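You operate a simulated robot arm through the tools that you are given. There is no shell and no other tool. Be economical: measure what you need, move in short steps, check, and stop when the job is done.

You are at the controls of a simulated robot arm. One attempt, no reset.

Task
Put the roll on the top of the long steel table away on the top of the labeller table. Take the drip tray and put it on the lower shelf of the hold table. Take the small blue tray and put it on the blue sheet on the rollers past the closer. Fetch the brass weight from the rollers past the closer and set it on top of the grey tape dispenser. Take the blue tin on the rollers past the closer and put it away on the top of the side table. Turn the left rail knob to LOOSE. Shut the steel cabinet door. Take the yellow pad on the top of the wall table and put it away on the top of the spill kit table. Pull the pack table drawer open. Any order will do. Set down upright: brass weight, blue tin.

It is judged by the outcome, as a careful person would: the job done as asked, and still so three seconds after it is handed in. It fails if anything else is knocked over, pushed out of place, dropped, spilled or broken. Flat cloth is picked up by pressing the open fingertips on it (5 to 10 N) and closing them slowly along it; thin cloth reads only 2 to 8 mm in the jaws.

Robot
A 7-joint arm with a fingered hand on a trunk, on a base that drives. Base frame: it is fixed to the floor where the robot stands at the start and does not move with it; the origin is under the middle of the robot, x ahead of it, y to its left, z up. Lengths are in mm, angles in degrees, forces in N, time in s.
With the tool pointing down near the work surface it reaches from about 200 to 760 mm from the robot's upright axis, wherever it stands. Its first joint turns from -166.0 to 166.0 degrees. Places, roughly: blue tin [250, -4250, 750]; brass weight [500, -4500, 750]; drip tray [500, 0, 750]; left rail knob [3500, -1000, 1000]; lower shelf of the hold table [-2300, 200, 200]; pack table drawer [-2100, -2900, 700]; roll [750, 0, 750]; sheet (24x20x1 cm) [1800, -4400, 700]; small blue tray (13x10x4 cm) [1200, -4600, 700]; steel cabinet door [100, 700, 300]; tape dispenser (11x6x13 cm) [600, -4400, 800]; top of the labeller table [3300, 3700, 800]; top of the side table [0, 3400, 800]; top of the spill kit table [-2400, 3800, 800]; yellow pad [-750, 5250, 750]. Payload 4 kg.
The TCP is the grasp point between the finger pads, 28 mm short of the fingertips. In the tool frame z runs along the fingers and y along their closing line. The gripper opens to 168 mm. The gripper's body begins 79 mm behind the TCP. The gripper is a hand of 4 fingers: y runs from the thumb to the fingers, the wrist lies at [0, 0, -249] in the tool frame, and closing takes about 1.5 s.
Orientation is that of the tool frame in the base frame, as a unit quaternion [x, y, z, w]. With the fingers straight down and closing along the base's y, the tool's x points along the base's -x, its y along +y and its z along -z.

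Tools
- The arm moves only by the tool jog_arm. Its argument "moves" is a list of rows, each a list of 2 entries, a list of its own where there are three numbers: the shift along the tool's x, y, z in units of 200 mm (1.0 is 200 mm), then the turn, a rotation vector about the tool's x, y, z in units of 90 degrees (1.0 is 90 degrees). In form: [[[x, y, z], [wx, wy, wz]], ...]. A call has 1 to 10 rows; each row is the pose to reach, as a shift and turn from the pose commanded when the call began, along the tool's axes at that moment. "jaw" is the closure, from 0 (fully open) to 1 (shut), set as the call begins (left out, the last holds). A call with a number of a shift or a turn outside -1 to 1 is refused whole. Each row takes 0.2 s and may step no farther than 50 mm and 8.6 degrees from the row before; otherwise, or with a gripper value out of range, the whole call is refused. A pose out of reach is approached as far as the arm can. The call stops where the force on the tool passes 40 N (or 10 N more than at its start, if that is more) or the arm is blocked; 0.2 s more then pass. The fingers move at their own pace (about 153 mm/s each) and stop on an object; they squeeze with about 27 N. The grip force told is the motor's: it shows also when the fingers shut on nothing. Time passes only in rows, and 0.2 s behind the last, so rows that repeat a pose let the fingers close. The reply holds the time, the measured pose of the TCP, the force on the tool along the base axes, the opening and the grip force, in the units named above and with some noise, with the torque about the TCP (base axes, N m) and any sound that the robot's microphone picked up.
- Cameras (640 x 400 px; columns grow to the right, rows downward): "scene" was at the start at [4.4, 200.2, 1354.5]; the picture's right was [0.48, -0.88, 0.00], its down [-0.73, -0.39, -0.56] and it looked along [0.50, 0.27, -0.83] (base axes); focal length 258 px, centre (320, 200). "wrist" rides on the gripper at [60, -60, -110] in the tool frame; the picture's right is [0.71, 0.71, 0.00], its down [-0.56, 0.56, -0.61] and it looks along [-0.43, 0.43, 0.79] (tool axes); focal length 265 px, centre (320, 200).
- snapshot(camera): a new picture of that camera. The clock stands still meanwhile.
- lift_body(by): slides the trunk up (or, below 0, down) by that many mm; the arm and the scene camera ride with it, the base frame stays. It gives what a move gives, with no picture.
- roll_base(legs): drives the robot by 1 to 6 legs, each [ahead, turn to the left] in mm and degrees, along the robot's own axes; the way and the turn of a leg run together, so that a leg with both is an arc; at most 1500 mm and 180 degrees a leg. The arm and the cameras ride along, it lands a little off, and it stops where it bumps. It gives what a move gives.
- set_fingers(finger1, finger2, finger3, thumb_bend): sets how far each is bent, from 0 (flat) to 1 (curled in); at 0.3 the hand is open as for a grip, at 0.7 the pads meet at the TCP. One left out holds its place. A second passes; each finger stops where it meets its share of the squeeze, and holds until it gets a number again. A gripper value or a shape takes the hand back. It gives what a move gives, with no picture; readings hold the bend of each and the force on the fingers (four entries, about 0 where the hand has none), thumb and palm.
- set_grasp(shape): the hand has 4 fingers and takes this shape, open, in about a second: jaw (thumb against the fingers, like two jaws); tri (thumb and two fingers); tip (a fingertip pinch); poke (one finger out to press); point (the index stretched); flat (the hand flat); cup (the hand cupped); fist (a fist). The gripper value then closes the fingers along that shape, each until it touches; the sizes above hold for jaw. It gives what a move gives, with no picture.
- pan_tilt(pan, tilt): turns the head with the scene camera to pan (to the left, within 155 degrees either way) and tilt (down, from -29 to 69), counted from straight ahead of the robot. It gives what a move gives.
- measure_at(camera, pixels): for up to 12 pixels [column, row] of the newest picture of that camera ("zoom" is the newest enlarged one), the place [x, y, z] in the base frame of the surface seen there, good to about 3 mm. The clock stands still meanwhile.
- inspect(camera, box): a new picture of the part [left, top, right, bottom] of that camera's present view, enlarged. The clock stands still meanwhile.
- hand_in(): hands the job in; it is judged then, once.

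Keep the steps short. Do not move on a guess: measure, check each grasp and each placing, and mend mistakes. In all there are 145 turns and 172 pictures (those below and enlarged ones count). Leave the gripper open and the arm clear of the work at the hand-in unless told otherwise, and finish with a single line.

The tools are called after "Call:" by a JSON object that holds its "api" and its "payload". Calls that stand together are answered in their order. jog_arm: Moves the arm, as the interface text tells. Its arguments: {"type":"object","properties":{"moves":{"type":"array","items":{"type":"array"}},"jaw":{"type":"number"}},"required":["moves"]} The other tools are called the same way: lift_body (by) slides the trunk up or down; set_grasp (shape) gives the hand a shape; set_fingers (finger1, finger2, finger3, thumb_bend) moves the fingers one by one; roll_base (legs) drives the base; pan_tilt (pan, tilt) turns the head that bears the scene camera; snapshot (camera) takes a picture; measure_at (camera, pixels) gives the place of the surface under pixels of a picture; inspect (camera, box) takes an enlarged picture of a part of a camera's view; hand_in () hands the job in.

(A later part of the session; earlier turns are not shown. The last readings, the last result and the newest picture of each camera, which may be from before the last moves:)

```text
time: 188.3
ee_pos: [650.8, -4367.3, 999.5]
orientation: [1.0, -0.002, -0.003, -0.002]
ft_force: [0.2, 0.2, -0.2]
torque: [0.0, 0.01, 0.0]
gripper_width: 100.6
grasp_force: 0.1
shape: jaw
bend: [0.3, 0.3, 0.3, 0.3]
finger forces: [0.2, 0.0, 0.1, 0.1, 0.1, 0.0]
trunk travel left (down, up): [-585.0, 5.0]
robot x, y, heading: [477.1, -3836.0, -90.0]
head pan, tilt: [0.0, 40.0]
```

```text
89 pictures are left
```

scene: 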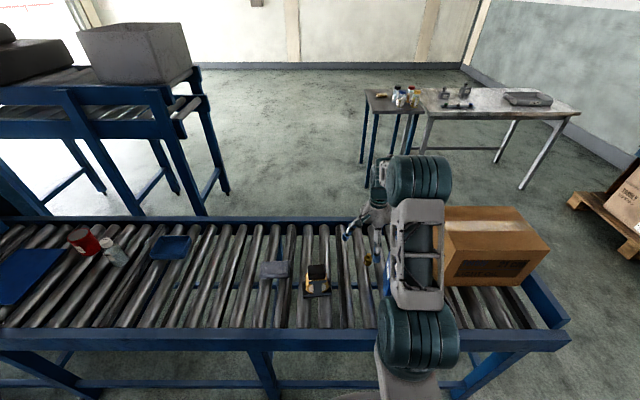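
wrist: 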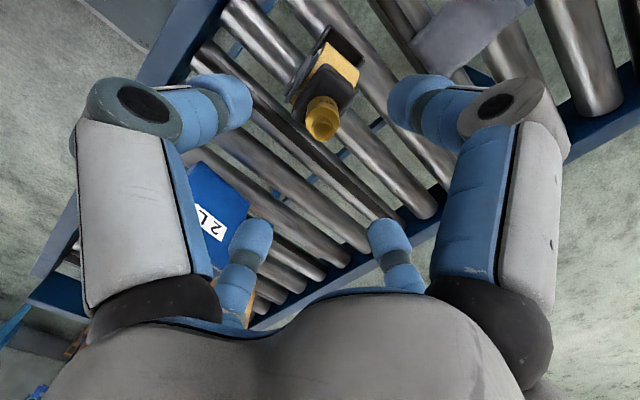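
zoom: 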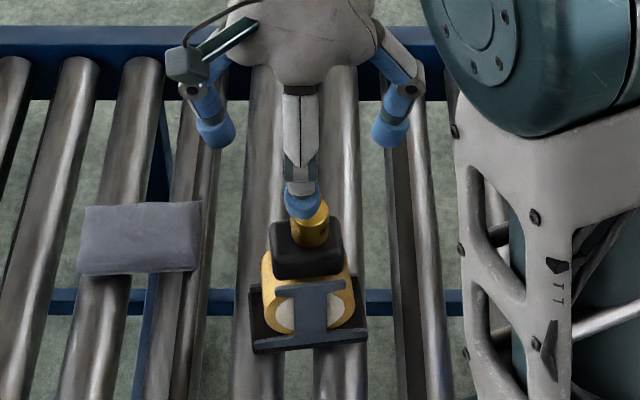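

The weight stands upright on the dispenser. Next the small blue tray: I drive along to x≈1290.

Call:
{"api": "roll_base", "payload": {"legs": [[0, 90], [810, 0], [0, -90], [90, 0]]}}

Call:
{"api": "pan_tilt", "payload": {"pan": 10, "tilt": 42}}

Call:
{"api": "snapshot", "payload": {"camera": "scene"}}

Call:
{"api": "snapshot", "payload": {"camera": "wrist"}}

```text
time: 200.9
ee_pos: [1460.3, -4459.9, 998.9]
orientation: [1.0, 0.004, -0.002, -0.003]
ft_force: [-0.5, -0.3, -1.0]
torque: [0.05, 0.0, 0.01]
gripper_width: 100.7
grasp_force: 0.0
shape: jaw
bend: [0.3, 0.3, 0.3, 0.3]
finger forces: [0.1, 0.0, 0.1, 0.0, 0.0, 0.0]
trunk travel left (down, up): [-585.0, 5.0]
robot x, y, heading: [1277.9, -3928.6, -89.6]
head pan, tilt: [0.0, 40.0]
```

```text
time: 201.6
ee_pos: [1460.8, -4457.6, 1000.3]
orientation: [1.0, 0.005, -0.003, -0.002]
ft_force: [0.6, 0.9, 0.4]
torque: [-0.02, 0.02, 0.02]
gripper_width: 100.3
grasp_force: 0.0
shape: jaw
bend: [0.3, 0.3, 0.3, 0.3]
finger forces: [0.1, 0.0, 0.1, 0.0, 0.1, 0.0]
trunk travel left (down, up): [-585.0, 5.0]
robot x, y, heading: [1280.0, -3927.1, -89.6]
head pan, tilt: [10.0, 42.0]
```

```text
88 pictures are left
```

scene: 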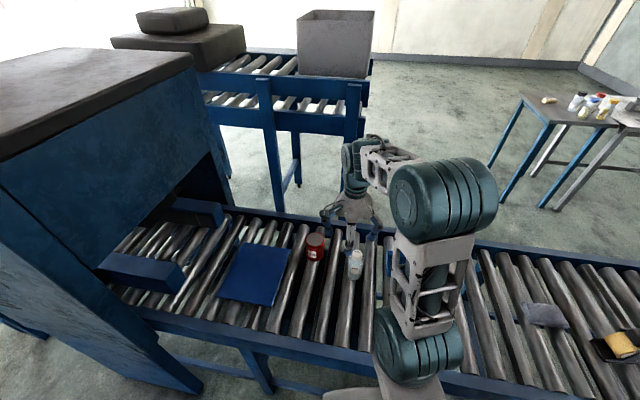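

```text
87 pictures are left
```

wrist: 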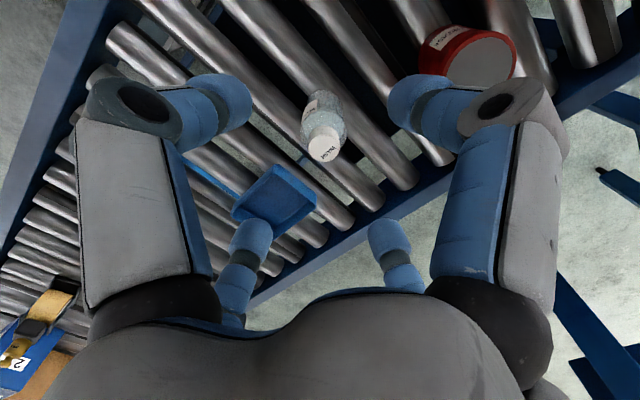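

I measure the small tray's corners (wrist view) and the sheet's corners (scene).

Call:
{"api": "measure_at", "payload": {"camera": "wrist", "pixels": [[275, 167], [313, 190], [236, 209], [270, 232], [273, 195], [255, 188], [295, 210], [325, 145], [322, 120]]}}

Call:
{"api": "measure_at", "payload": {"camera": "scene", "pixels": [[243, 244], [289, 251], [219, 294], [270, 304], [255, 275], [315, 245], [356, 262], [150, 265], [200, 215]]}}

```text
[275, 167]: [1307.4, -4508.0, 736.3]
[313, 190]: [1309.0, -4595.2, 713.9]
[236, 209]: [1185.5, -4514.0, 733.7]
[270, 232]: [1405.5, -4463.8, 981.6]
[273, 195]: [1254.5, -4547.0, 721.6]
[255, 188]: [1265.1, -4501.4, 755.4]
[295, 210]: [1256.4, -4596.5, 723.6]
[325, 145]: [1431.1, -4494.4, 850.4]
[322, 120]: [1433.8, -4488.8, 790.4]
```

```text
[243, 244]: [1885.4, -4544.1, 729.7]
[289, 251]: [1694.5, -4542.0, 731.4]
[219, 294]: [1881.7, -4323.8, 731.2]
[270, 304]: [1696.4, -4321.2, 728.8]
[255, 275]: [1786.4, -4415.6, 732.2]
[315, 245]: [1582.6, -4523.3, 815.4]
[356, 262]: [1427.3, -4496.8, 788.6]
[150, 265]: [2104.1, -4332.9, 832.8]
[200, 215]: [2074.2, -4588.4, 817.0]
```

Tray centre ≈(1248,-4552), 126×96, rim z≈755; the sheet is x 1694–1885, y -4543…-4322, centre (1790,-4432). I move over the tray.

Call:
{"api": "jog_arm", "payload": {"moves": [[[-0.22, 0.1, 0], [0, 0, 0]], [[-0.44, 0.2, 0], [0, 0, 0]], [[-0.66, 0.3, 0], [0, 0, 0]], [[-0.88, 0.4, 0], [0, 0, 0]], [[-1.0, 0.465, 0.1], [0, 0, 0]]], "jaw": 0}}

Call:
{"api": "jog_arm", "payload": {"moves": [[[-0.05, 0, 0.2], [0, 0, 0]], [[-0.06, 0, 0.4], [0, 0, 0]], [[-0.06, 0, 0.6], [0, 0, 0]]]}}

Call:
{"api": "snapshot", "payload": {"camera": "wrist"}}

Call:
{"api": "pan_tilt", "payload": {"pan": 0, "tilt": 45}}

Call:
{"api": "snapshot", "payload": {"camera": "scene"}}

```text
time: 202.8
ee_pos: [1258.3, -4552.6, 978.6]
orientation: [1.0, 0.004, -0.003, -0.002]
ft_force: [-0.7, 0.2, -0.6]
torque: [0.01, -0.01, 0.02]
gripper_width: 167.8
grasp_force: 0.1
shape: jaw
bend: [0.3, 0.3, 0.3, 0.3]
finger forces: [0.1, 0.0, 0.0, 0.1, 0.0, 0.1]
trunk travel left (down, up): [-585.0, 5.0]
robot x, y, heading: [1281.8, -3928.8, -89.6]
head pan, tilt: [10.0, 42.0]
```

```text
time: 203.6
ee_pos: [1246.9, -4555.6, 860.2]
orientation: [1.0, 0.005, -0.003, -0.001]
ft_force: [-0.8, -0.9, -0.8]
torque: [0.03, 0.02, 0.0]
gripper_width: 168.0
grasp_force: 0.1
shape: jaw
bend: [0.3, 0.3, 0.3, 0.3]
finger forces: [0.1, 0.0, 0.0, 0.0, 0.0, 0.0]
trunk travel left (down, up): [-585.0, 5.0]
robot x, y, heading: [1280.7, -3930.1, -89.6]
head pan, tilt: [10.0, 42.0]
```

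```text
86 pictures are left
```

wrist: 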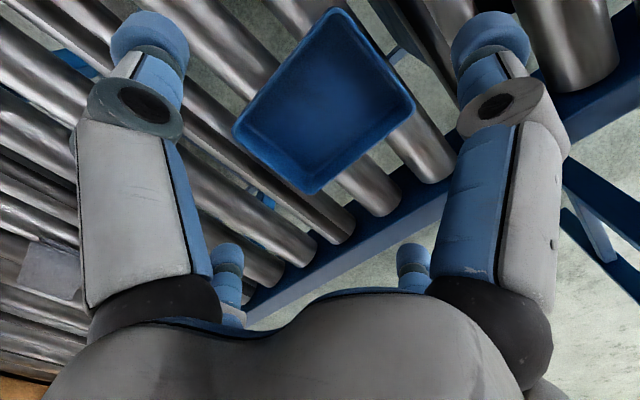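

```text
time: 204.3
ee_pos: [1246.4, -4554.3, 859.5]
orientation: [1.0, 0.005, -0.003, -0.001]
ft_force: [0.7, 0.6, -0.6]
torque: [-0.02, -0.01, 0.02]
gripper_width: 167.8
grasp_force: 0.0
shape: jaw
bend: [0.3, 0.3, 0.3, 0.3]
finger forces: [0.1, 0.0, 0.0, 0.0, 0.0, 0.1]
trunk travel left (down, up): [-585.0, 5.0]
robot x, y, heading: [1282.9, -3928.8, -89.7]
head pan, tilt: [0.0, 45.0]
```

```text
85 pictures are left
```

scene: 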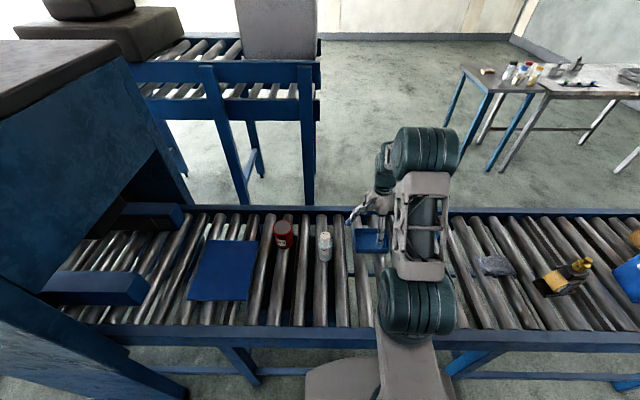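

I measure the rim corners in the wrist view: (337,10), (413,103), (312,192), (236,130).

Call:
{"api": "measure_at", "payload": {"camera": "wrist", "pixels": [[337, 11], [411, 102], [313, 191], [237, 131], [290, 70], [360, 148], [375, 55], [275, 162], [325, 100]]}}

```text
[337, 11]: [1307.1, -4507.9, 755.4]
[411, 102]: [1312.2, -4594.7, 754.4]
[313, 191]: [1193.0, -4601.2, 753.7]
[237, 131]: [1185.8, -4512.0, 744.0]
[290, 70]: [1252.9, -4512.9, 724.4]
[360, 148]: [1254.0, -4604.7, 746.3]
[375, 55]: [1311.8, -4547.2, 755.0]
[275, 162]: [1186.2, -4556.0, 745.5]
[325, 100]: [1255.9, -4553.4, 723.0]
```

Centre (1249.5,-4554), yaw ≈3°. I align and descend to z≈755, then close.

Call:
{"api": "jog_arm", "payload": {"moves": [[[0.014, -0.005, 0.2], [0, 0, -0.027]], [[0.014, -0.005, 0.4], [0, 0, -0.027]], [[0.014, -0.005, 0.52], [0, 0, -0.027]]]}}

Call:
{"api": "jog_arm", "payload": {"moves": [[[0, 0, 0], [0, 0, 0]], [[0, 0, 0], [0, 0, 0]], [[0, 0, 0], [0, 0, 0]], [[0, 0, 0], [0, 0, 0]], [[0, 0, 0], [0, 0, 0]]], "jaw": 0.6}}

Call:
{"api": "snapshot", "payload": {"camera": "wrist"}}

```text
time: 205.1
ee_pos: [1250.5, -4551.1, 754.7]
orientation: [1.0, 0.026, -0.003, -0.001]
ft_force: [-0.7, -0.2, 0.4]
torque: [0.02, -0.01, 0.03]
gripper_width: 167.9
grasp_force: 0.1
shape: jaw
bend: [0.3, 0.3, 0.3, 0.3]
finger forces: [0.0, 0.0, 0.0, 0.0, 0.1, 0.1]
trunk travel left (down, up): [-585.0, 5.0]
robot x, y, heading: [1281.1, -3931.3, -89.5]
head pan, tilt: [0.0, 45.0]
```

```text
time: 206.3
ee_pos: [1250.3, -4552.1, 755.0]
orientation: [1.0, 0.026, -0.002, -0.002]
ft_force: [-0.4, -0.1, 0.8]
torque: [-0.02, 0.04, 0.05]
gripper_width: 101.5
grasp_force: 27.0
shape: jaw
bend: [0.24, 0.31, 0.24, 0.33]
finger forces: [25.4, 24.4, 25.4, 0.0, 23.8, 0.0]
trunk travel left (down, up): [-585.0, 5.0]
robot x, y, heading: [1284.0, -3932.1, -89.6]
head pan, tilt: [0.0, 45.0]
```

```text
84 pictures are left
```

wrist: 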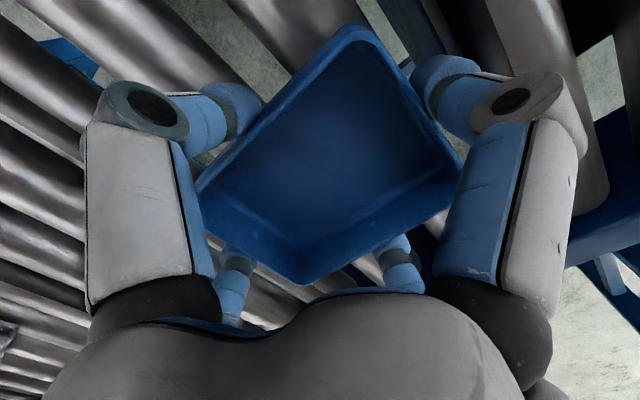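

Gripped on all four sides. I lift 170 mm and carry it by arm over the bottle and can toward the sheet.

Call:
{"api": "jog_arm", "payload": {"moves": [[[0, 0, -0.1], [0, 0, 0]], [[0, 0, -0.3], [0, 0, 0]], [[0, 0, -0.5], [0, 0, 0]], [[0, 0, -0.7], [0, 0, 0]], [[0, 0, -0.85], [0, 0, 0]]]}}

Call:
{"api": "jog_arm", "payload": {"moves": [[[0.22, -0.036, 0], [0, 0, 0]], [[0.44, -0.072, 0], [0, 0, 0]], [[0.66, -0.11, 0], [0, 0, 0]], [[0.88, -0.146, 0], [0, 0, 0]], [[0.98, -0.165, 0], [0, 0, 0]]]}}

Call:
{"api": "jog_arm", "payload": {"moves": [[[0.22, -0.036, 0], [0, 0, 0]], [[0.44, -0.072, 0], [0, 0, 0]], [[0.66, -0.11, 0], [0, 0, 0]], [[0.88, -0.146, 0], [0, 0, 0]], [[0.98, -0.165, 0], [0, 0, 0]]]}}

Call:
{"api": "snapshot", "payload": {"camera": "scene"}}

```text
time: 207.5
ee_pos: [1250.2, -4553.0, 926.5]
orientation: [1.0, 0.026, -0.003, -0.001]
ft_force: [-0.2, -0.3, -0.9]
torque: [-0.01, 0.0, 0.0]
gripper_width: 101.6
grasp_force: 27.1
shape: jaw
bend: [0.24, 0.31, 0.24, 0.33]
finger forces: [25.4, 24.5, 25.5, 0.1, 23.9, 0.0]
trunk travel left (down, up): [-585.0, 5.0]
robot x, y, heading: [1280.9, -3929.4, -89.3]
head pan, tilt: [0.0, 45.0]
```

```text
time: 208.7
ee_pos: [1444.9, -4508.7, 923.8]
orientation: [1.0, 0.025, -0.003, -0.001]
ft_force: [-0.2, -0.6, -0.8]
torque: [-0.05, 0.01, 0.0]
gripper_width: 101.6
grasp_force: 26.5
shape: jaw
bend: [0.24, 0.31, 0.24, 0.33]
finger forces: [25.5, 24.5, 25.5, 0.1, 23.7, 0.1]
trunk travel left (down, up): [-585.0, 5.0]
robot x, y, heading: [1280.8, -3930.6, -89.5]
head pan, tilt: [0.0, 45.0]
```

```text
time: 209.9
ee_pos: [1639.2, -4465.8, 924.0]
orientation: [1.0, 0.025, -0.003, -0.001]
ft_force: [-0.3, -0.3, 0.1]
torque: [0.0, -0.01, 0.01]
gripper_width: 101.4
grasp_force: 27.1
shape: jaw
bend: [0.24, 0.31, 0.24, 0.33]
finger forces: [25.4, 24.4, 25.5, 0.0, 23.7, 0.0]
trunk travel left (down, up): [-585.0, 5.0]
robot x, y, heading: [1282.9, -3928.6, -89.7]
head pan, tilt: [0.0, 45.0]
```

```text
83 pictures are left
```

scene: 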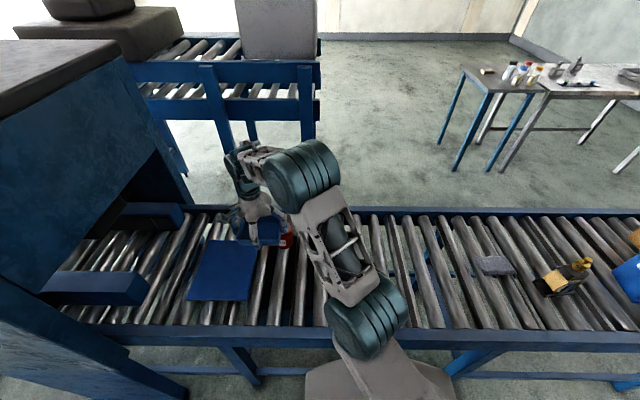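

I continue to above the sheet centre (1790,-4432).

Call:
{"api": "jog_arm", "payload": {"moves": [[[0.2, -0.035, 0], [0, 0, 0]], [[0.4, -0.07, 0], [0, 0, 0]], [[0.6, -0.105, 0.05], [0, 0, 0]], [[0.763, -0.13, 0.1], [0, 0, 0]], [[0.763, -0.13, 0.3], [0, 0, 0]], [[0.763, -0.13, 0.5], [0, 0, 0]]]}}

Call:
{"api": "inspect", "payload": {"camera": "scene", "box": [140, 170, 320, 320]}}

Call:
{"api": "snapshot", "payload": {"camera": "wrist"}}

```text
time: 211.3
ee_pos: [1791.2, -4432.2, 825.7]
orientation: [1.0, 0.026, -0.003, -0.002]
ft_force: [0.1, 0.0, -0.5]
torque: [0.01, 0.0, -0.02]
gripper_width: 101.6
grasp_force: 26.7
shape: jaw
bend: [0.24, 0.31, 0.24, 0.33]
finger forces: [25.4, 24.5, 25.4, 0.0, 23.6, 0.0]
trunk travel left (down, up): [-585.0, 5.0]
robot x, y, heading: [1279.8, -3933.4, -89.6]
head pan, tilt: [0.0, 45.0]
```

```text
2.67 times, centred on (230, 245) of scene
```

zoom: 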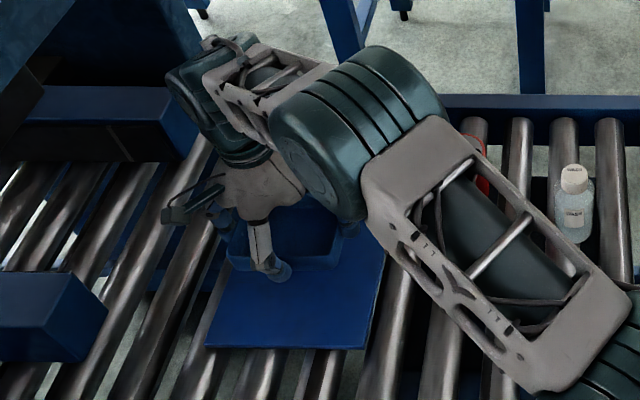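

```text
81 pictures are left
```

wrist: 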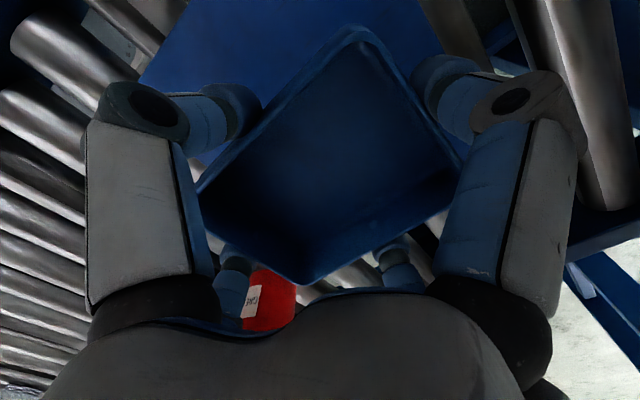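

Good alignment. I lower to z≈766 (sheet top 731 + 35).

Call:
{"api": "jog_arm", "payload": {"moves": [[[0, 0, 0.15], [0, 0, 0]], [[0, 0, 0.24], [0, 0, 0]], [[0, 0, 0.28], [0, 0, 0]], [[0, 0, 0.3], [0, 0, 0]], [[0, 0, 0.3], [0, 0, 0]]]}}

```text
time: 212.5
ee_pos: [1789.9, -4430.8, 764.8]
orientation: [1.0, 0.026, -0.001, -0.001]
ft_force: [-0.4, 0.6, 7.0]
torque: [-0.1, -0.03, 0.01]
gripper_width: 101.2
grasp_force: 27.4
shape: jaw
bend: [0.24, 0.31, 0.24, 0.33]
finger forces: [25.8, 25.4, 25.8, 0.1, 24.1, 0.0]
trunk travel left (down, up): [-585.0, 5.0]
robot x, y, heading: [1277.1, -3931.6, -89.3]
head pan, tilt: [0.0, 45.0]
```

Contact at 7 N. I open and rise.

Call:
{"api": "jog_arm", "payload": {"moves": [[[0, 0, -0.005], [0, 0, 0]], [[0, 0, -0.005], [0, 0, 0]], [[0, 0, -0.005], [0, 0, 0]], [[0, 0, -0.005], [0, 0, 0]], [[0, 0, -0.15], [0, 0, 0]], [[0, 0, -0.35], [0, 0, 0]], [[0, 0, -0.55], [0, 0, 0]], [[0, 0, -0.75], [0, 0, 0]], [[0, 0, -0.95], [0, 0, 0]]], "jaw": 0}}

Call:
{"api": "snapshot", "payload": {"camera": "wrist"}}

Call:
{"api": "inspect", "payload": {"camera": "scene", "box": [140, 170, 320, 320]}}

```text
time: 214.5
ee_pos: [1790.5, -4433.5, 955.0]
orientation: [1.0, 0.026, -0.002, -0.002]
ft_force: [0.5, -0.2, 0.6]
torque: [0.0, -0.01, 0.02]
gripper_width: 167.8
grasp_force: 0.1
shape: jaw
bend: [0.3, 0.3, 0.3, 0.3]
finger forces: [0.0, 0.0, 0.0, 0.0, 0.1, 0.0]
trunk travel left (down, up): [-585.0, 5.0]
robot x, y, heading: [1281.7, -3929.8, -89.6]
head pan, tilt: [0.0, 45.0]
```

```text
80 pictures are left
```

wrist: 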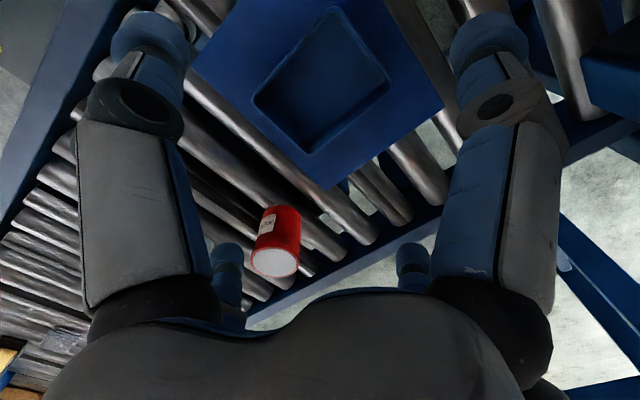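

```text
2.67 times, centred on (230, 245) of scene
```

zoom: 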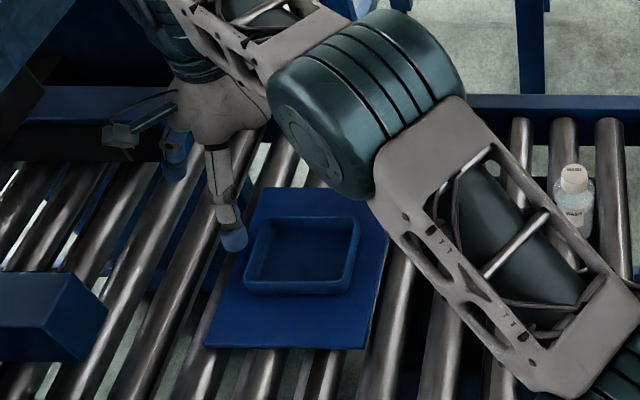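

The small tray sits on the sheet. Now the blue tin: I retract the hand toward the robot first, then drive to x≈380.

Call:
{"api": "jog_arm", "payload": {"moves": [[[-0.22, 0, -0.05], [0, 0, 0]], [[-0.44, 0, -0.1], [0, 0, 0]], [[-0.66, -0.03, -0.15], [0, 0, 0]], [[-0.88, -0.06, -0.2], [0, 0, 0]], [[-1.0, -0.08, -0.22], [0, 0, 0]]]}}

Call:
{"api": "jog_arm", "payload": {"moves": [[[-0.22, 0, 0], [0, 0, 0]], [[-0.44, 0, 0], [0, 0, 0]], [[-0.66, -0.03, 0], [0, 0, 0]], [[-0.88, -0.06, 0], [0, 0, 0]], [[-1.0, -0.08, 0], [0, 0, 0]]]}}

Call:
{"api": "roll_base", "payload": {"legs": [[0, -90], [920, 0], [0, 90]]}}

Call:
{"api": "pan_tilt", "payload": {"pan": 0, "tilt": 45}}

Call:
{"api": "snapshot", "payload": {"camera": "scene"}}

Call:
{"api": "snapshot", "payload": {"camera": "wrist"}}

```text
time: 215.7
ee_pos: [1588.3, -4426.9, 997.4]
orientation: [1.0, 0.026, -0.002, -0.001]
ft_force: [-0.2, 0.7, -0.4]
torque: [0.0, 0.0, -0.02]
gripper_width: 168.0
grasp_force: 0.1
shape: jaw
bend: [0.3, 0.3, 0.3, 0.3]
finger forces: [0.1, 0.1, 0.1, 0.0, 0.1, 0.0]
trunk travel left (down, up): [-585.0, 5.0]
robot x, y, heading: [1280.6, -3928.4, -89.7]
head pan, tilt: [0.0, 45.0]
```

```text
time: 216.9
ee_pos: [1387.8, -4419.7, 999.5]
orientation: [1.0, 0.025, -0.003, -0.001]
ft_force: [0.4, 0.0, 0.4]
torque: [-0.03, 0.0, 0.02]
gripper_width: 167.9
grasp_force: 0.1
shape: jaw
bend: [0.3, 0.3, 0.3, 0.3]
finger forces: [0.0, 0.0, 0.0, 0.1, 0.0, 0.0]
trunk travel left (down, up): [-585.0, 5.0]
robot x, y, heading: [1285.8, -3928.0, -89.6]
head pan, tilt: [0.0, 45.0]
```

```text
time: 229.4
ee_pos: [468.7, -4433.8, 999.9]
orientation: [0.999, 0.035, -0.003, -0.001]
ft_force: [0.2, 0.3, 0.2]
torque: [0.01, 0.02, 0.03]
gripper_width: 168.0
grasp_force: 0.0
shape: jaw
bend: [0.3, 0.3, 0.3, 0.3]
finger forces: [0.1, 0.0, 0.0, 0.0, 0.0, 0.0]
trunk travel left (down, up): [-585.0, 5.0]
robot x, y, heading: [353.8, -3948.5, -88.6]
head pan, tilt: [0.0, 45.0]
```

```text
time: 230.0
ee_pos: [468.4, -4434.7, 999.3]
orientation: [0.999, 0.035, -0.003, -0.001]
ft_force: [-0.7, 0.1, -0.2]
torque: [0.01, 0.02, -0.02]
gripper_width: 168.2
grasp_force: 0.0
shape: jaw
bend: [0.3, 0.3, 0.3, 0.3]
finger forces: [0.1, 0.0, 0.0, 0.0, 0.1, 0.1]
trunk travel left (down, up): [-585.0, 5.0]
robot x, y, heading: [350.7, -3947.4, -88.3]
head pan, tilt: [0.0, 45.0]
```

```text
78 pictures are left
```

scene: 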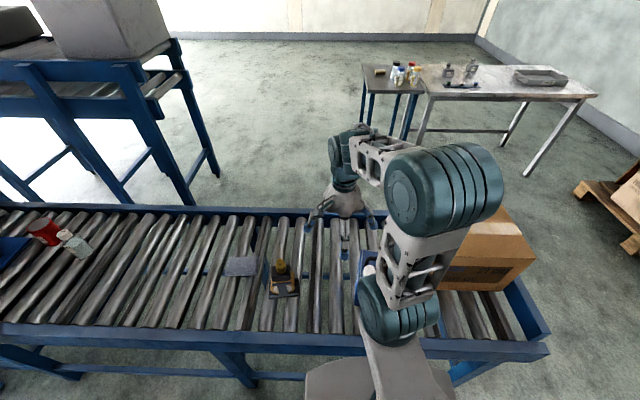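

```text
77 pictures are left
```

wrist: 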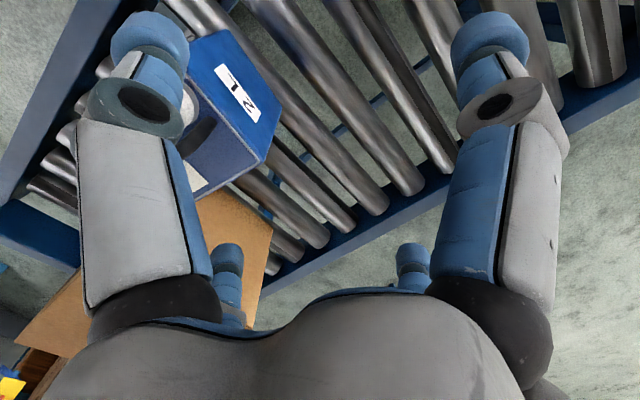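

I bring the hand over the tin to see it fully in the wrist view.

Call:
{"api": "jog_arm", "payload": {"moves": [[[-0.19, -0.12, 0], [0, 0, 0]], [[-0.38, -0.24, 0], [0, 0, 0]], [[-0.565, -0.36, 0], [0, 0, 0]]]}}

Call:
{"api": "snapshot", "payload": {"camera": "wrist"}}

Call:
{"api": "inspect", "payload": {"camera": "scene", "box": [300, 190, 440, 320]}}

```text
time: 230.8
ee_pos: [349.3, -4371.2, 998.9]
orientation: [0.999, 0.036, -0.002, -0.001]
ft_force: [-0.3, -0.4, -0.6]
torque: [-0.01, 0.03, 0.0]
gripper_width: 168.1
grasp_force: 0.0
shape: jaw
bend: [0.3, 0.3, 0.3, 0.3]
finger forces: [0.1, 0.1, 0.0, 0.0, 0.0, 0.1]
trunk travel left (down, up): [-585.0, 5.0]
robot x, y, heading: [351.3, -3944.9, -88.7]
head pan, tilt: [0.0, 45.0]
```

```text
76 pictures are left
```

wrist: 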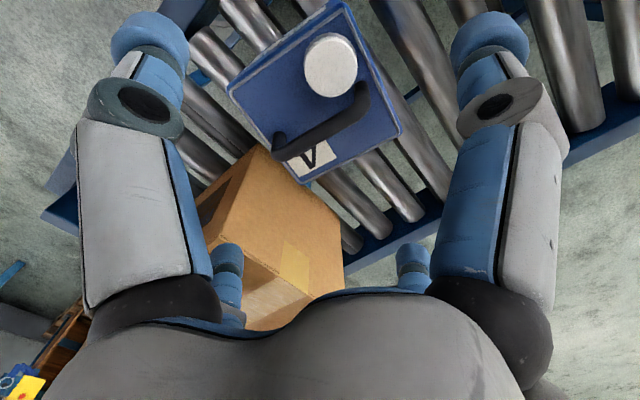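

```text
3.08 times, centred on (370, 255) of scene
```

zoom: 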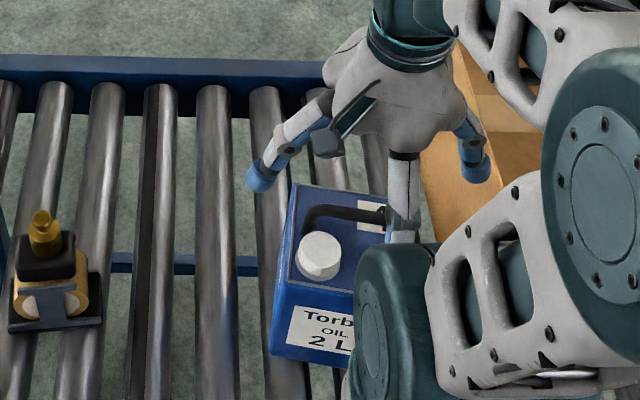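

The tin's top with cap (331,65) and bail handle (277,145)–(365,90) is clear. I measure.

Call:
{"api": "measure_at", "payload": {"camera": "wrist", "pixels": [[345, 5], [399, 130], [290, 175], [231, 92], [331, 65], [278, 147], [320, 130], [350, 112], [362, 92], [280, 100], [300, 138], [335, 122]]}}

```text
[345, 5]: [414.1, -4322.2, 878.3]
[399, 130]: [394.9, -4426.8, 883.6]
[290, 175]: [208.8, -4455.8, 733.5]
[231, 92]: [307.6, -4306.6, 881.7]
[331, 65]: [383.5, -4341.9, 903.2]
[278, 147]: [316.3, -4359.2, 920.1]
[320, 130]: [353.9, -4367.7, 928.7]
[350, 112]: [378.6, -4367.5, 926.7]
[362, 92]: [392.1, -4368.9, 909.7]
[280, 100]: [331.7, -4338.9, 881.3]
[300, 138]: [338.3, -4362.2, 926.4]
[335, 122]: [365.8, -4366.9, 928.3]
```

The tin is about 106×106, centre (351,-4367), turned -8°, top z 882, handle top 930. I turn the hand 12° to match and come down to z≈868 in steps.

Call:
{"api": "jog_arm", "payload": {"moves": [[[0.01, -0.02, 0.1], [0, 0, 0.067]], [[0.01, -0.02, 0.25], [0, 0, 0.134]], [[0.01, -0.02, 0.4], [0, 0, 0.134]]]}}

Call:
{"api": "snapshot", "payload": {"camera": "wrist"}}

Call:
{"api": "inspect", "payload": {"camera": "scene", "box": [300, 190, 440, 320]}}

```text
time: 231.6
ee_pos: [351.5, -4367.9, 918.7]
orientation: [0.997, -0.071, -0.003, -0.001]
ft_force: [-0.6, 0.1, 0.3]
torque: [0.03, -0.04, 0.02]
gripper_width: 168.1
grasp_force: 0.0
shape: jaw
bend: [0.3, 0.3, 0.3, 0.3]
finger forces: [0.1, 0.0, 0.1, 0.0, 0.0, 0.0]
trunk travel left (down, up): [-585.0, 5.0]
robot x, y, heading: [353.1, -3945.5, -88.7]
head pan, tilt: [0.0, 45.0]
```

```text
74 pictures are left
```

wrist: 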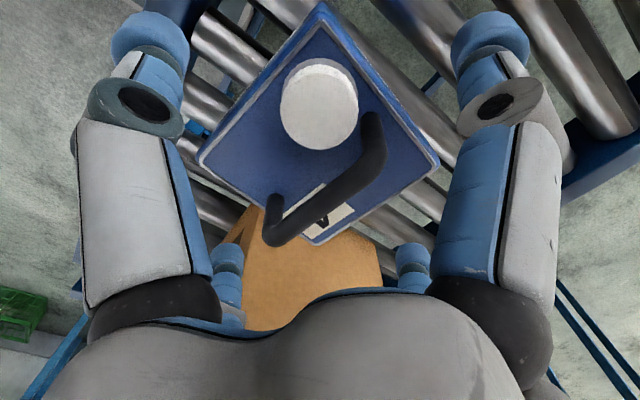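

```text
3.08 times, centred on (370, 255) of scene
```

zoom: 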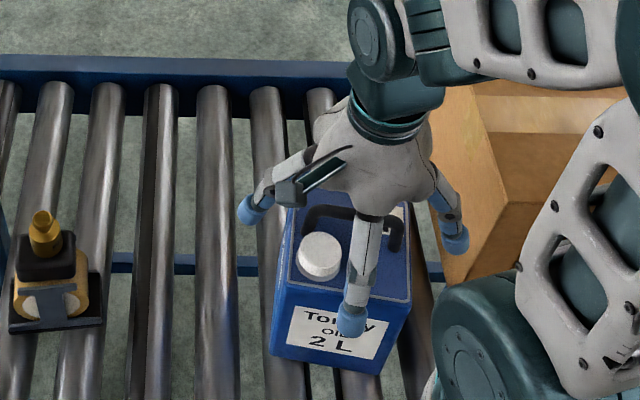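

Aligned. I go down 50 mm and close.

Call:
{"api": "jog_arm", "payload": {"moves": [[[0, 0, 0.12], [0, 0, 0]], [[0, 0, 0.2], [0, 0, 0]], [[0, 0, 0.25], [0, 0, 0]]]}}

Call:
{"api": "jog_arm", "payload": {"moves": [[[0, 0, 0], [0, 0, 0]], [[0, 0, 0], [0, 0, 0]], [[0, 0, 0], [0, 0, 0]], [[0, 0, 0], [0, 0, 0]], [[0, 0, 0], [0, 0, 0]]], "jaw": 0.6}}

Call:
{"api": "inspect", "payload": {"camera": "scene", "box": [300, 190, 440, 320]}}

```text
time: 232.4
ee_pos: [352.1, -4366.5, 869.1]
orientation: [0.998, -0.069, -0.002, -0.001]
ft_force: [-0.1, -1.1, 0.7]
torque: [-0.01, 0.0, 0.0]
gripper_width: 167.8
grasp_force: 0.0
shape: jaw
bend: [0.3, 0.3, 0.3, 0.3]
finger forces: [0.0, 0.0, 0.0, 0.1, 0.1, 0.0]
trunk travel left (down, up): [-585.0, 5.0]
robot x, y, heading: [354.6, -3946.4, -88.4]
head pan, tilt: [0.0, 45.0]
```

```text
time: 233.6
ee_pos: [350.3, -4366.5, 869.7]
orientation: [0.998, -0.069, -0.002, -0.001]
ft_force: [-1.7, -0.8, 0.9]
torque: [0.0, 0.04, -0.13]
gripper_width: 110.3
grasp_force: 26.9
shape: jaw
bend: [0.28, 0.26, 0.26, 0.28]
finger forces: [24.1, 24.8, 25.1, 0.0, 24.4, 0.1]
trunk travel left (down, up): [-585.0, 5.0]
robot x, y, heading: [352.3, -3950.7, -88.4]
head pan, tilt: [0.0, 45.0]
```

```text
3.08 times, centred on (370, 255) of scene
```

zoom: 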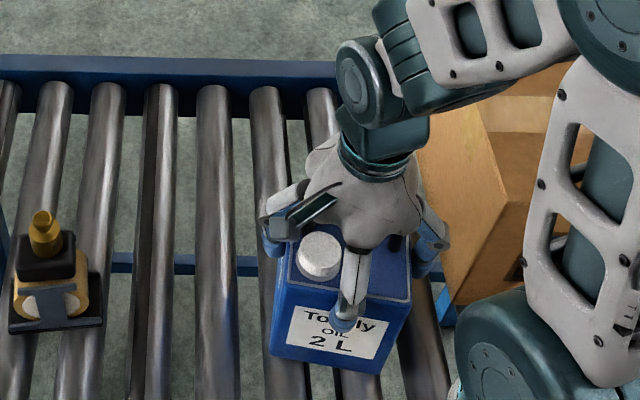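

Firm grip. I lift 150 mm and check that the tin hangs straight, then back off and start the way to the side table.

Call:
{"api": "jog_arm", "payload": {"moves": [[[0, 0, -0.1], [0, 0, 0]], [[0, 0, -0.25], [0, 0, 0]], [[0, 0, -0.4], [0, 0, 0]], [[0, 0, -0.55], [0, 0, 0]], [[0, 0, -0.7], [0, 0, 0]]]}}

Call:
{"api": "snapshot", "payload": {"camera": "scene"}}

Call:
{"api": "roll_base", "payload": {"legs": [[-200, 0], [0, -92], [1050, 0], [0, -89.5]]}}

```text
time: 234.8
ee_pos: [353.7, -4366.1, 1009.3]
orientation: [0.998, -0.07, -0.003, -0.003]
ft_force: [-0.5, 0.7, -21.1]
torque: [0.05, -0.06, 0.0]
gripper_width: 110.5
grasp_force: 26.9
shape: jaw
bend: [0.28, 0.26, 0.26, 0.28]
finger forces: [24.7, 25.6, 25.8, 0.1, 25.1, 0.0]
trunk travel left (down, up): [-585.0, 5.0]
robot x, y, heading: [352.1, -3950.1, -88.6]
head pan, tilt: [0.0, 45.0]
```

```text
71 pictures are left
```

scene: 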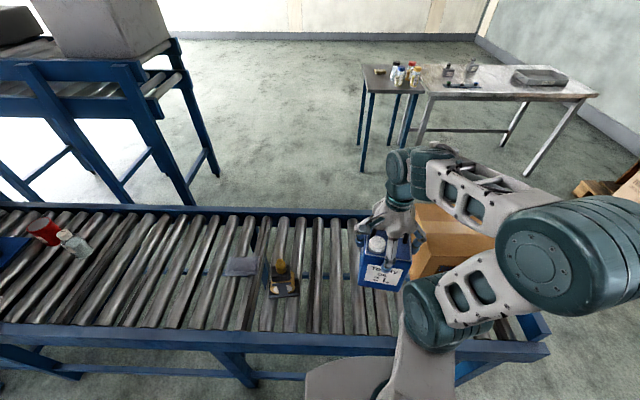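

```text
time: 249.1
ee_pos: [-677.5, -3316.9, 1009.5]
orientation: [0.079, 0.997, -0.002, 0.003]
ft_force: [0.9, -0.2, -20.3]
torque: [-0.02, 0.02, -0.01]
gripper_width: 109.7
grasp_force: 26.9
shape: jaw
bend: [0.28, 0.26, 0.26, 0.28]
finger forces: [24.7, 25.6, 25.6, 0.0, 23.9, 0.0]
trunk travel left (down, up): [-585.0, 5.0]
robot x, y, heading: [-687.4, -3736.9, 90.5]
head pan, tilt: [0.0, 45.0]
```

The tin (2 kg) is carried stably. I drive north along x≈-690 toward the side table.

Call:
{"api": "roll_base", "payload": {"legs": [[1500, 0], [1500, 0], [1500, 0], [1200, 0]]}}

Call:
{"api": "pan_tilt", "payload": {"pan": -20, "tilt": 25}}

Call:
{"api": "snapshot", "payload": {"camera": "scene"}}

```text
time: 276.1
ee_pos: [-777.3, 2358.1, 1010.0]
orientation: [0.074, 0.997, -0.002, 0.002]
ft_force: [-0.5, 0.5, -18.8]
torque: [-0.03, 0.04, -0.03]
gripper_width: 109.9
grasp_force: 26.9
shape: jaw
bend: [0.28, 0.26, 0.26, 0.29]
finger forces: [24.9, 25.9, 25.8, 0.0, 24.5, 0.0]
trunk travel left (down, up): [-585.0, 5.0]
robot x, y, heading: [-781.7, 1933.8, 90.8]
head pan, tilt: [0.0, 45.0]
```

```text
time: 276.9
ee_pos: [-777.7, 2357.3, 1008.8]
orientation: [0.074, 0.997, -0.002, 0.003]
ft_force: [-0.5, -0.6, -18.8]
torque: [-0.05, 0.03, 0.02]
gripper_width: 109.7
grasp_force: 26.8
shape: jaw
bend: [0.28, 0.26, 0.26, 0.29]
finger forces: [24.9, 25.9, 25.8, 0.0, 24.5, 0.0]
trunk travel left (down, up): [-585.0, 5.0]
robot x, y, heading: [-779.4, 1936.0, 91.2]
head pan, tilt: [-20.0, 25.0]
```

```text
70 pictures are left
```

scene: 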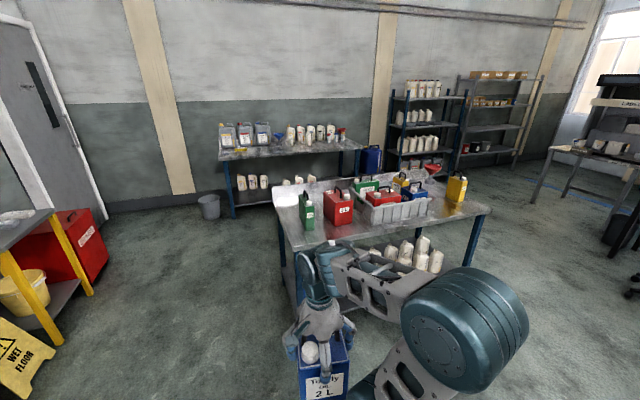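

The side table lies ahead right with cans and a crate. I measure its top and free places.

Call:
{"api": "inspect", "payload": {"camera": "scene", "box": [260, 160, 500, 310]}}

Call:
{"api": "measure_at", "payload": {"camera": "scene", "pixels": [[289, 252], [487, 212], [275, 190], [307, 228], [338, 222], [375, 232], [430, 215], [430, 205], [400, 225], [345, 238], [455, 203], [310, 240]]}}

```text
2.67 times, centred on (380, 235) of scene
```

zoom: 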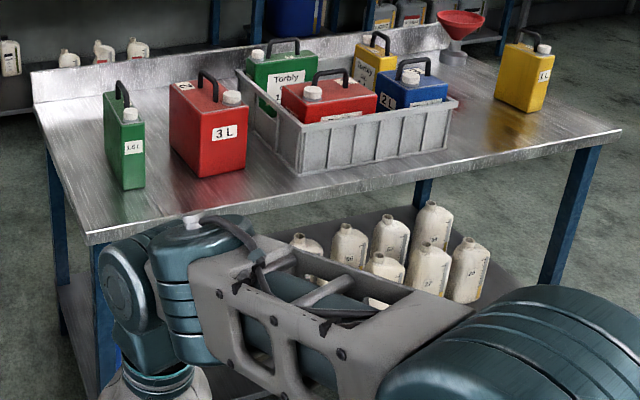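

```text
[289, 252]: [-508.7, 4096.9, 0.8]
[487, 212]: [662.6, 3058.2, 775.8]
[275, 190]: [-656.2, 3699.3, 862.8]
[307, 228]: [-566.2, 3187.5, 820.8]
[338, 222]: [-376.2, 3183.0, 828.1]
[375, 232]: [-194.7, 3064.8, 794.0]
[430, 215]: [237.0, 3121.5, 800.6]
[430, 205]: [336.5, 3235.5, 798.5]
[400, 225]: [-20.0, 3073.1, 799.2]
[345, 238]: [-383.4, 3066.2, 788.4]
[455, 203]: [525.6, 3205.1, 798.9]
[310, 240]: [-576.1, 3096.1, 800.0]
```

Free spot right of the crate. I check the neighbours' edges, then drive around to x≈370.

Call:
{"api": "measure_at", "payload": {"camera": "zoom", "pixels": [[456, 100], [445, 148], [525, 110], [500, 96], [545, 100], [300, 172], [450, 130], [480, 120], [455, 55]]}}

Call:
{"api": "roll_base", "payload": {"legs": [[0, -91], [1150, 0], [0, 90], [620, 0]]}}

Call:
{"api": "pan_tilt", "payload": {"pan": 0, "tilt": 40}}

Call:
{"api": "snapshot", "payload": {"camera": "scene"}}

```text
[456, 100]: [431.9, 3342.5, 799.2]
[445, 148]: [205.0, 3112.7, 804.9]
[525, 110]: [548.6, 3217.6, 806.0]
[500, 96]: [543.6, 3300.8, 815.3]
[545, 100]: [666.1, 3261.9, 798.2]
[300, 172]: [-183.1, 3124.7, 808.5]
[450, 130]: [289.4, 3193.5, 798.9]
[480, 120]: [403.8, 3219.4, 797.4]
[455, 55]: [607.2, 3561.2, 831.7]
```

```text
time: 293.5
ee_pos: [360.7, 2994.5, 1010.8]
orientation: [0.078, 0.997, -0.002, 0.003]
ft_force: [0.2, -0.1, -19.2]
torque: [-0.05, 0.03, 0.01]
gripper_width: 109.7
grasp_force: 26.5
shape: jaw
bend: [0.28, 0.26, 0.26, 0.29]
finger forces: [25.0, 25.8, 25.7, 0.0, 23.2, 0.0]
trunk travel left (down, up): [-585.0, 5.0]
robot x, y, heading: [352.7, 2573.3, 90.5]
head pan, tilt: [-20.0, 25.0]
```

```text
time: 294.3
ee_pos: [361.0, 2993.5, 1009.8]
orientation: [0.079, 0.997, -0.002, 0.004]
ft_force: [-0.3, -1.1, -19.8]
torque: [-0.05, 0.05, 0.0]
gripper_width: 109.6
grasp_force: 27.0
shape: jaw
bend: [0.28, 0.26, 0.26, 0.29]
finger forces: [24.9, 25.9, 25.7, 0.1, 23.6, 0.0]
trunk travel left (down, up): [-585.0, 5.0]
robot x, y, heading: [356.6, 2572.8, 90.5]
head pan, tilt: [0.0, 40.0]
```

```text
68 pictures are left
```

scene: 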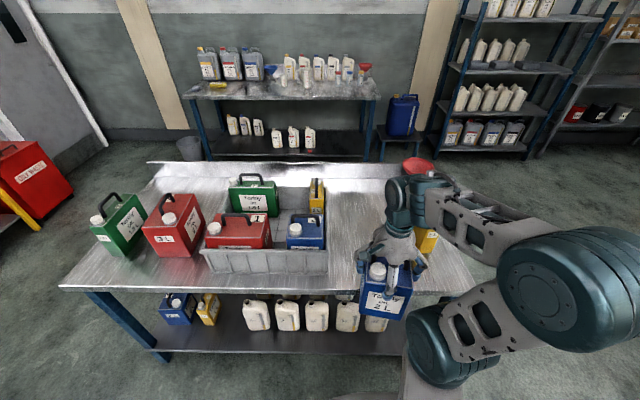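

Space is free right of the crate (its edge x≈205; yellow can x≥543). I extend over (375,3170) and lower to just above.

Call:
{"api": "jog_arm", "payload": {"moves": [[[0.017, 0.22, 0], [0, 0, 0]], [[0.034, 0.44, 0], [0, 0, 0]], [[0.051, 0.66, 0], [0, 0, 0]], [[0.068, 0.88, 0], [0, 0, 0]], [[0.068, 0.88, 0.15], [0, 0, 0]], [[0.068, 0.88, 0.26], [0, 0, 0]]]}}

Call:
{"api": "inspect", "payload": {"camera": "scene", "box": [280, 160, 480, 320]}}

Call:
{"api": "snapshot", "payload": {"camera": "wrist"}}

```text
time: 295.7
ee_pos: [375.0, 3170.9, 956.6]
orientation: [0.079, 0.997, -0.002, 0.003]
ft_force: [-0.5, 1.0, -19.2]
torque: [0.0, 0.04, -0.01]
gripper_width: 109.4
grasp_force: 27.3
shape: jaw
bend: [0.28, 0.26, 0.26, 0.29]
finger forces: [25.1, 27.0, 25.6, 0.0, 24.5, 0.0]
trunk travel left (down, up): [-585.0, 5.0]
robot x, y, heading: [352.8, 2577.0, 90.7]
head pan, tilt: [0.0, 40.0]
```

```text
2.50 times, centred on (380, 240) of scene
```

zoom: 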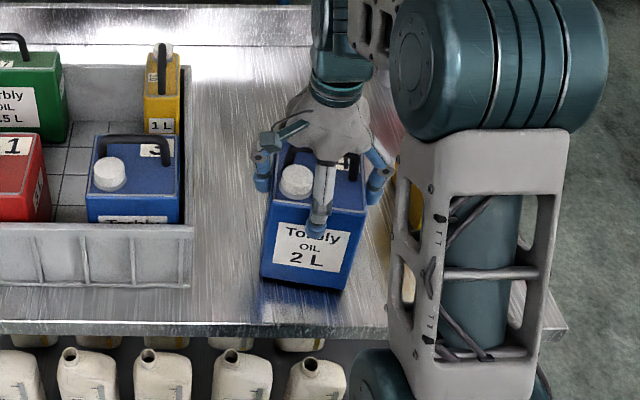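

```text
66 pictures are left
```

wrist: 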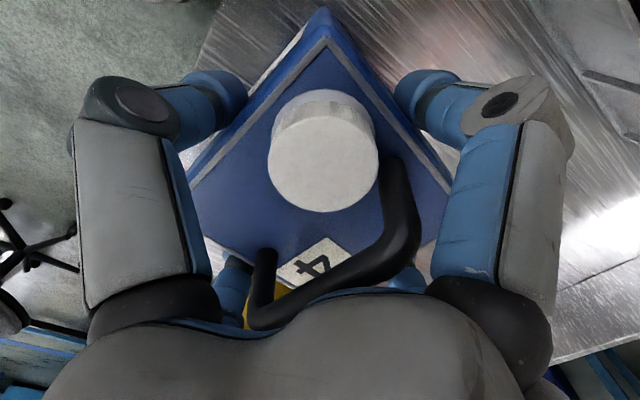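

Just above the table. I lower in small steps until touch.

Call:
{"api": "jog_arm", "payload": {"moves": [[[0, 0, 0.02], [0, 0, 0]], [[0, 0, 0.035], [0, 0, 0]], [[0, 0, 0.045], [0, 0, 0]], [[0, 0, 0.055], [0, 0, 0]], [[0, 0, 0.055], [0, 0, 0]]]}}

```text
time: 296.9
ee_pos: [375.2, 3169.7, 950.5]
orientation: [0.078, 0.997, 0.003, 0.003]
ft_force: [-0.5, 3.7, 29.2]
torque: [-0.27, -0.01, 0.0]
gripper_width: 108.6
grasp_force: 26.5
shape: jaw
bend: [0.28, 0.26, 0.26, 0.29]
finger forces: [26.6, 28.3, 26.9, 0.1, 26.6, 0.1]
trunk travel left (down, up): [-585.0, 5.0]
robot x, y, heading: [352.6, 2574.8, 90.4]
head pan, tilt: [0.0, 40.0]
```

It stands firmly (a bit pressed). I ease up 4 mm, open and rise.

Call:
{"api": "jog_arm", "payload": {"moves": [[[0, 0, -0.02], [0, 0, 0]], [[0, 0, -0.02], [0, 0, 0]]]}}

Call:
{"api": "jog_arm", "payload": {"moves": [[[0, 0, 0], [0, 0, 0]], [[0, 0, 0], [0, 0, 0]], [[0, 0, 0], [0, 0, 0]], [[0, 0, 0], [0, 0, 0]], [[0, 0, -0.1], [0, 0, 0]], [[0, 0, -0.3], [0, 0, 0]], [[0, 0, -0.5], [0, 0, 0]], [[0, 0, -0.6], [0, 0, 0]]], "jaw": 0}}

Call:
{"api": "inspect", "payload": {"camera": "scene", "box": [280, 160, 480, 320]}}

```text
time: 297.5
ee_pos: [375.7, 3168.1, 949.6]
orientation: [0.078, 0.997, -0.003, 0.004]
ft_force: [-2.1, 2.1, 8.5]
torque: [0.41, 0.05, -0.03]
gripper_width: 108.5
grasp_force: 26.9
shape: jaw
bend: [0.28, 0.26, 0.26, 0.29]
finger forces: [26.8, 28.0, 26.6, 0.0, 26.6, 0.0]
trunk travel left (down, up): [-585.0, 5.0]
robot x, y, heading: [353.8, 2571.6, 90.6]
head pan, tilt: [0.0, 40.0]
```

```text
time: 299.3
ee_pos: [373.6, 3168.5, 1070.7]
orientation: [0.078, 0.997, -0.001, 0.003]
ft_force: [0.9, -0.4, -0.6]
torque: [-0.02, -0.01, -0.01]
gripper_width: 167.7
grasp_force: 0.1
shape: jaw
bend: [0.3, 0.3, 0.3, 0.3]
finger forces: [0.0, 0.0, 0.1, 0.0, 0.0, 0.0]
trunk travel left (down, up): [-585.0, 5.0]
robot x, y, heading: [356.2, 2573.1, 90.4]
head pan, tilt: [0.0, 40.0]
```

```text
2.50 times, centred on (380, 240) of scene
```

zoom: 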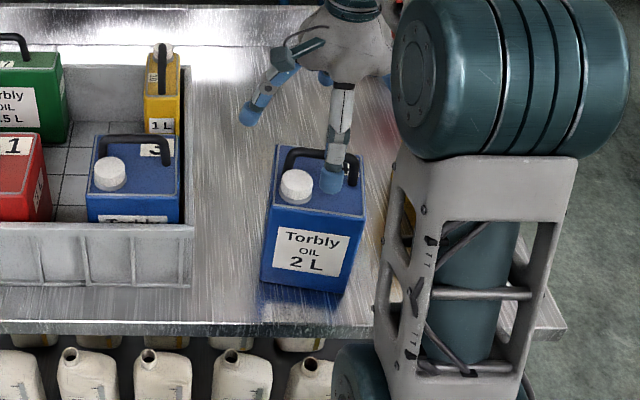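

The tin stands upright. Next the yellow pad on the wall table. I back off and drive around the side table's left end.

Call:
{"api": "roll_base", "payload": {"legs": [[-320, 0], [0, 90], [1400, 0], [0, -91], [1450, 0]]}}

Call:
{"api": "pan_tilt", "payload": {"pan": -15, "tilt": 30}}

Call:
{"api": "snapshot", "payload": {"camera": "scene"}}

Call:
{"api": "pan_tilt", "payload": {"pan": 60, "tilt": 30}}

Call:
{"api": "snapshot", "payload": {"camera": "scene"}}

```text
time: 322.5
ee_pos: [-1000.7, 4289.1, 1069.8]
orientation: [0.086, 0.996, -0.002, 0.003]
ft_force: [0.4, -0.4, 0.5]
torque: [-0.03, -0.01, 0.03]
gripper_width: 167.9
grasp_force: 0.0
shape: jaw
bend: [0.3, 0.3, 0.3, 0.3]
finger forces: [0.0, 0.0, 0.1, 0.0, 0.1, 0.0]
trunk travel left (down, up): [-585.0, 5.0]
robot x, y, heading: [-1030.4, 3694.7, 89.7]
head pan, tilt: [0.0, 40.0]
```

```text
time: 323.3
ee_pos: [-1000.1, 4288.2, 1070.6]
orientation: [0.087, 0.996, -0.002, 0.003]
ft_force: [0.3, -0.1, 0.4]
torque: [0.02, -0.04, -0.01]
gripper_width: 167.9
grasp_force: 0.1
shape: jaw
bend: [0.3, 0.3, 0.3, 0.3]
finger forces: [0.0, 0.0, 0.0, 0.1, 0.0, 0.1]
trunk travel left (down, up): [-585.0, 5.0]
robot x, y, heading: [-1032.8, 3692.7, 89.7]
head pan, tilt: [-15.0, 30.0]
```

```text
64 pictures are left
```

scene: 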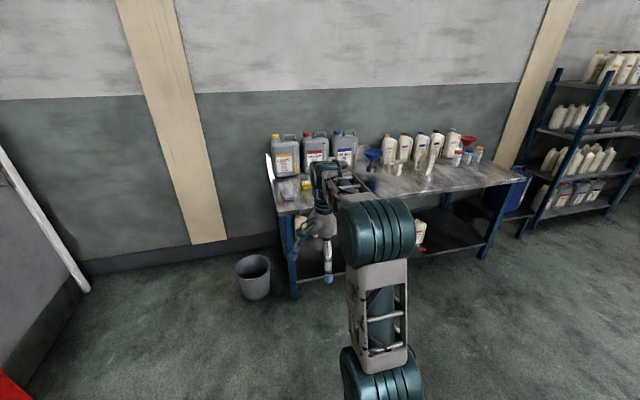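

```text
time: 324.8
ee_pos: [-1000.6, 4288.7, 1070.2]
orientation: [0.086, 0.996, -0.002, 0.003]
ft_force: [-0.6, -0.1, 0.5]
torque: [0.02, 0.03, 0.0]
gripper_width: 167.8
grasp_force: 0.1
shape: jaw
bend: [0.3, 0.3, 0.3, 0.3]
finger forces: [0.1, 0.0, 0.0, 0.1, 0.1, 0.0]
trunk travel left (down, up): [-585.0, 5.0]
robot x, y, heading: [-1029.1, 3693.7, 89.6]
head pan, tilt: [60.0, 30.0]
```

```text
63 pictures are left
```

scene: 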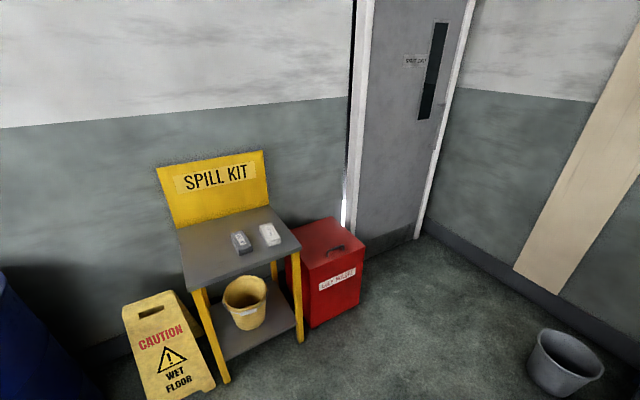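

I see the spill kit table with two small items on it. I measure its top.

Call:
{"api": "measure_at", "payload": {"camera": "scene", "pixels": [[182, 235], [195, 290], [300, 245], [268, 210], [241, 240], [270, 233], [220, 265], [215, 235], [250, 260], [265, 255], [200, 262]]}}

Call:
{"api": "pan_tilt", "payload": {"pan": -5, "tilt": 30}}

Call:
{"api": "inspect", "payload": {"camera": "scene", "box": [260, 120, 420, 230]}}

```text
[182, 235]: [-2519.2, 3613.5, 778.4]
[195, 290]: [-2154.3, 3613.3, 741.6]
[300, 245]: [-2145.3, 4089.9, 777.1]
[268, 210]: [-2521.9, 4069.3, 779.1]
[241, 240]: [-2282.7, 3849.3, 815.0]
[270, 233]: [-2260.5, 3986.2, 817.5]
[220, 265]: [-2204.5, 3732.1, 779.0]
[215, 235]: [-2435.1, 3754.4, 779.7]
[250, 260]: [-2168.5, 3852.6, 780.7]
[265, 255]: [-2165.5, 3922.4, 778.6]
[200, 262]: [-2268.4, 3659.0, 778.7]
```

```text
time: 326.1
ee_pos: [-1000.5, 4289.7, 1070.2]
orientation: [0.086, 0.996, -0.002, 0.004]
ft_force: [1.2, 0.7, 0.1]
torque: [0.03, 0.01, -0.01]
gripper_width: 167.8
grasp_force: 0.0
shape: jaw
bend: [0.3, 0.3, 0.3, 0.3]
finger forces: [0.1, 0.1, 0.1, 0.0, 0.0, 0.0]
trunk travel left (down, up): [-585.0, 5.0]
robot x, y, heading: [-1030.7, 3693.9, 89.5]
head pan, tilt: [-5.0, 30.0]
```

```text
3.64 times, centred on (340, 175) of scene
```

zoom: 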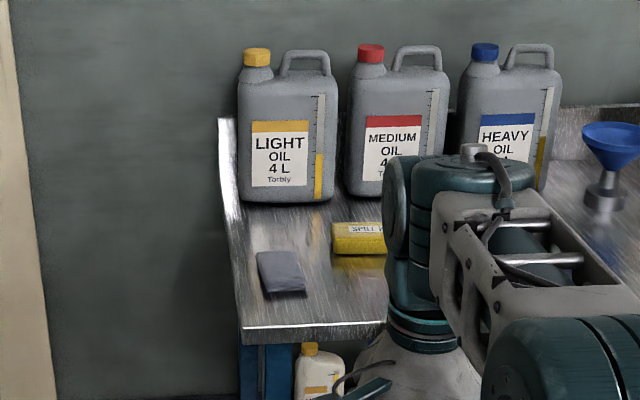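

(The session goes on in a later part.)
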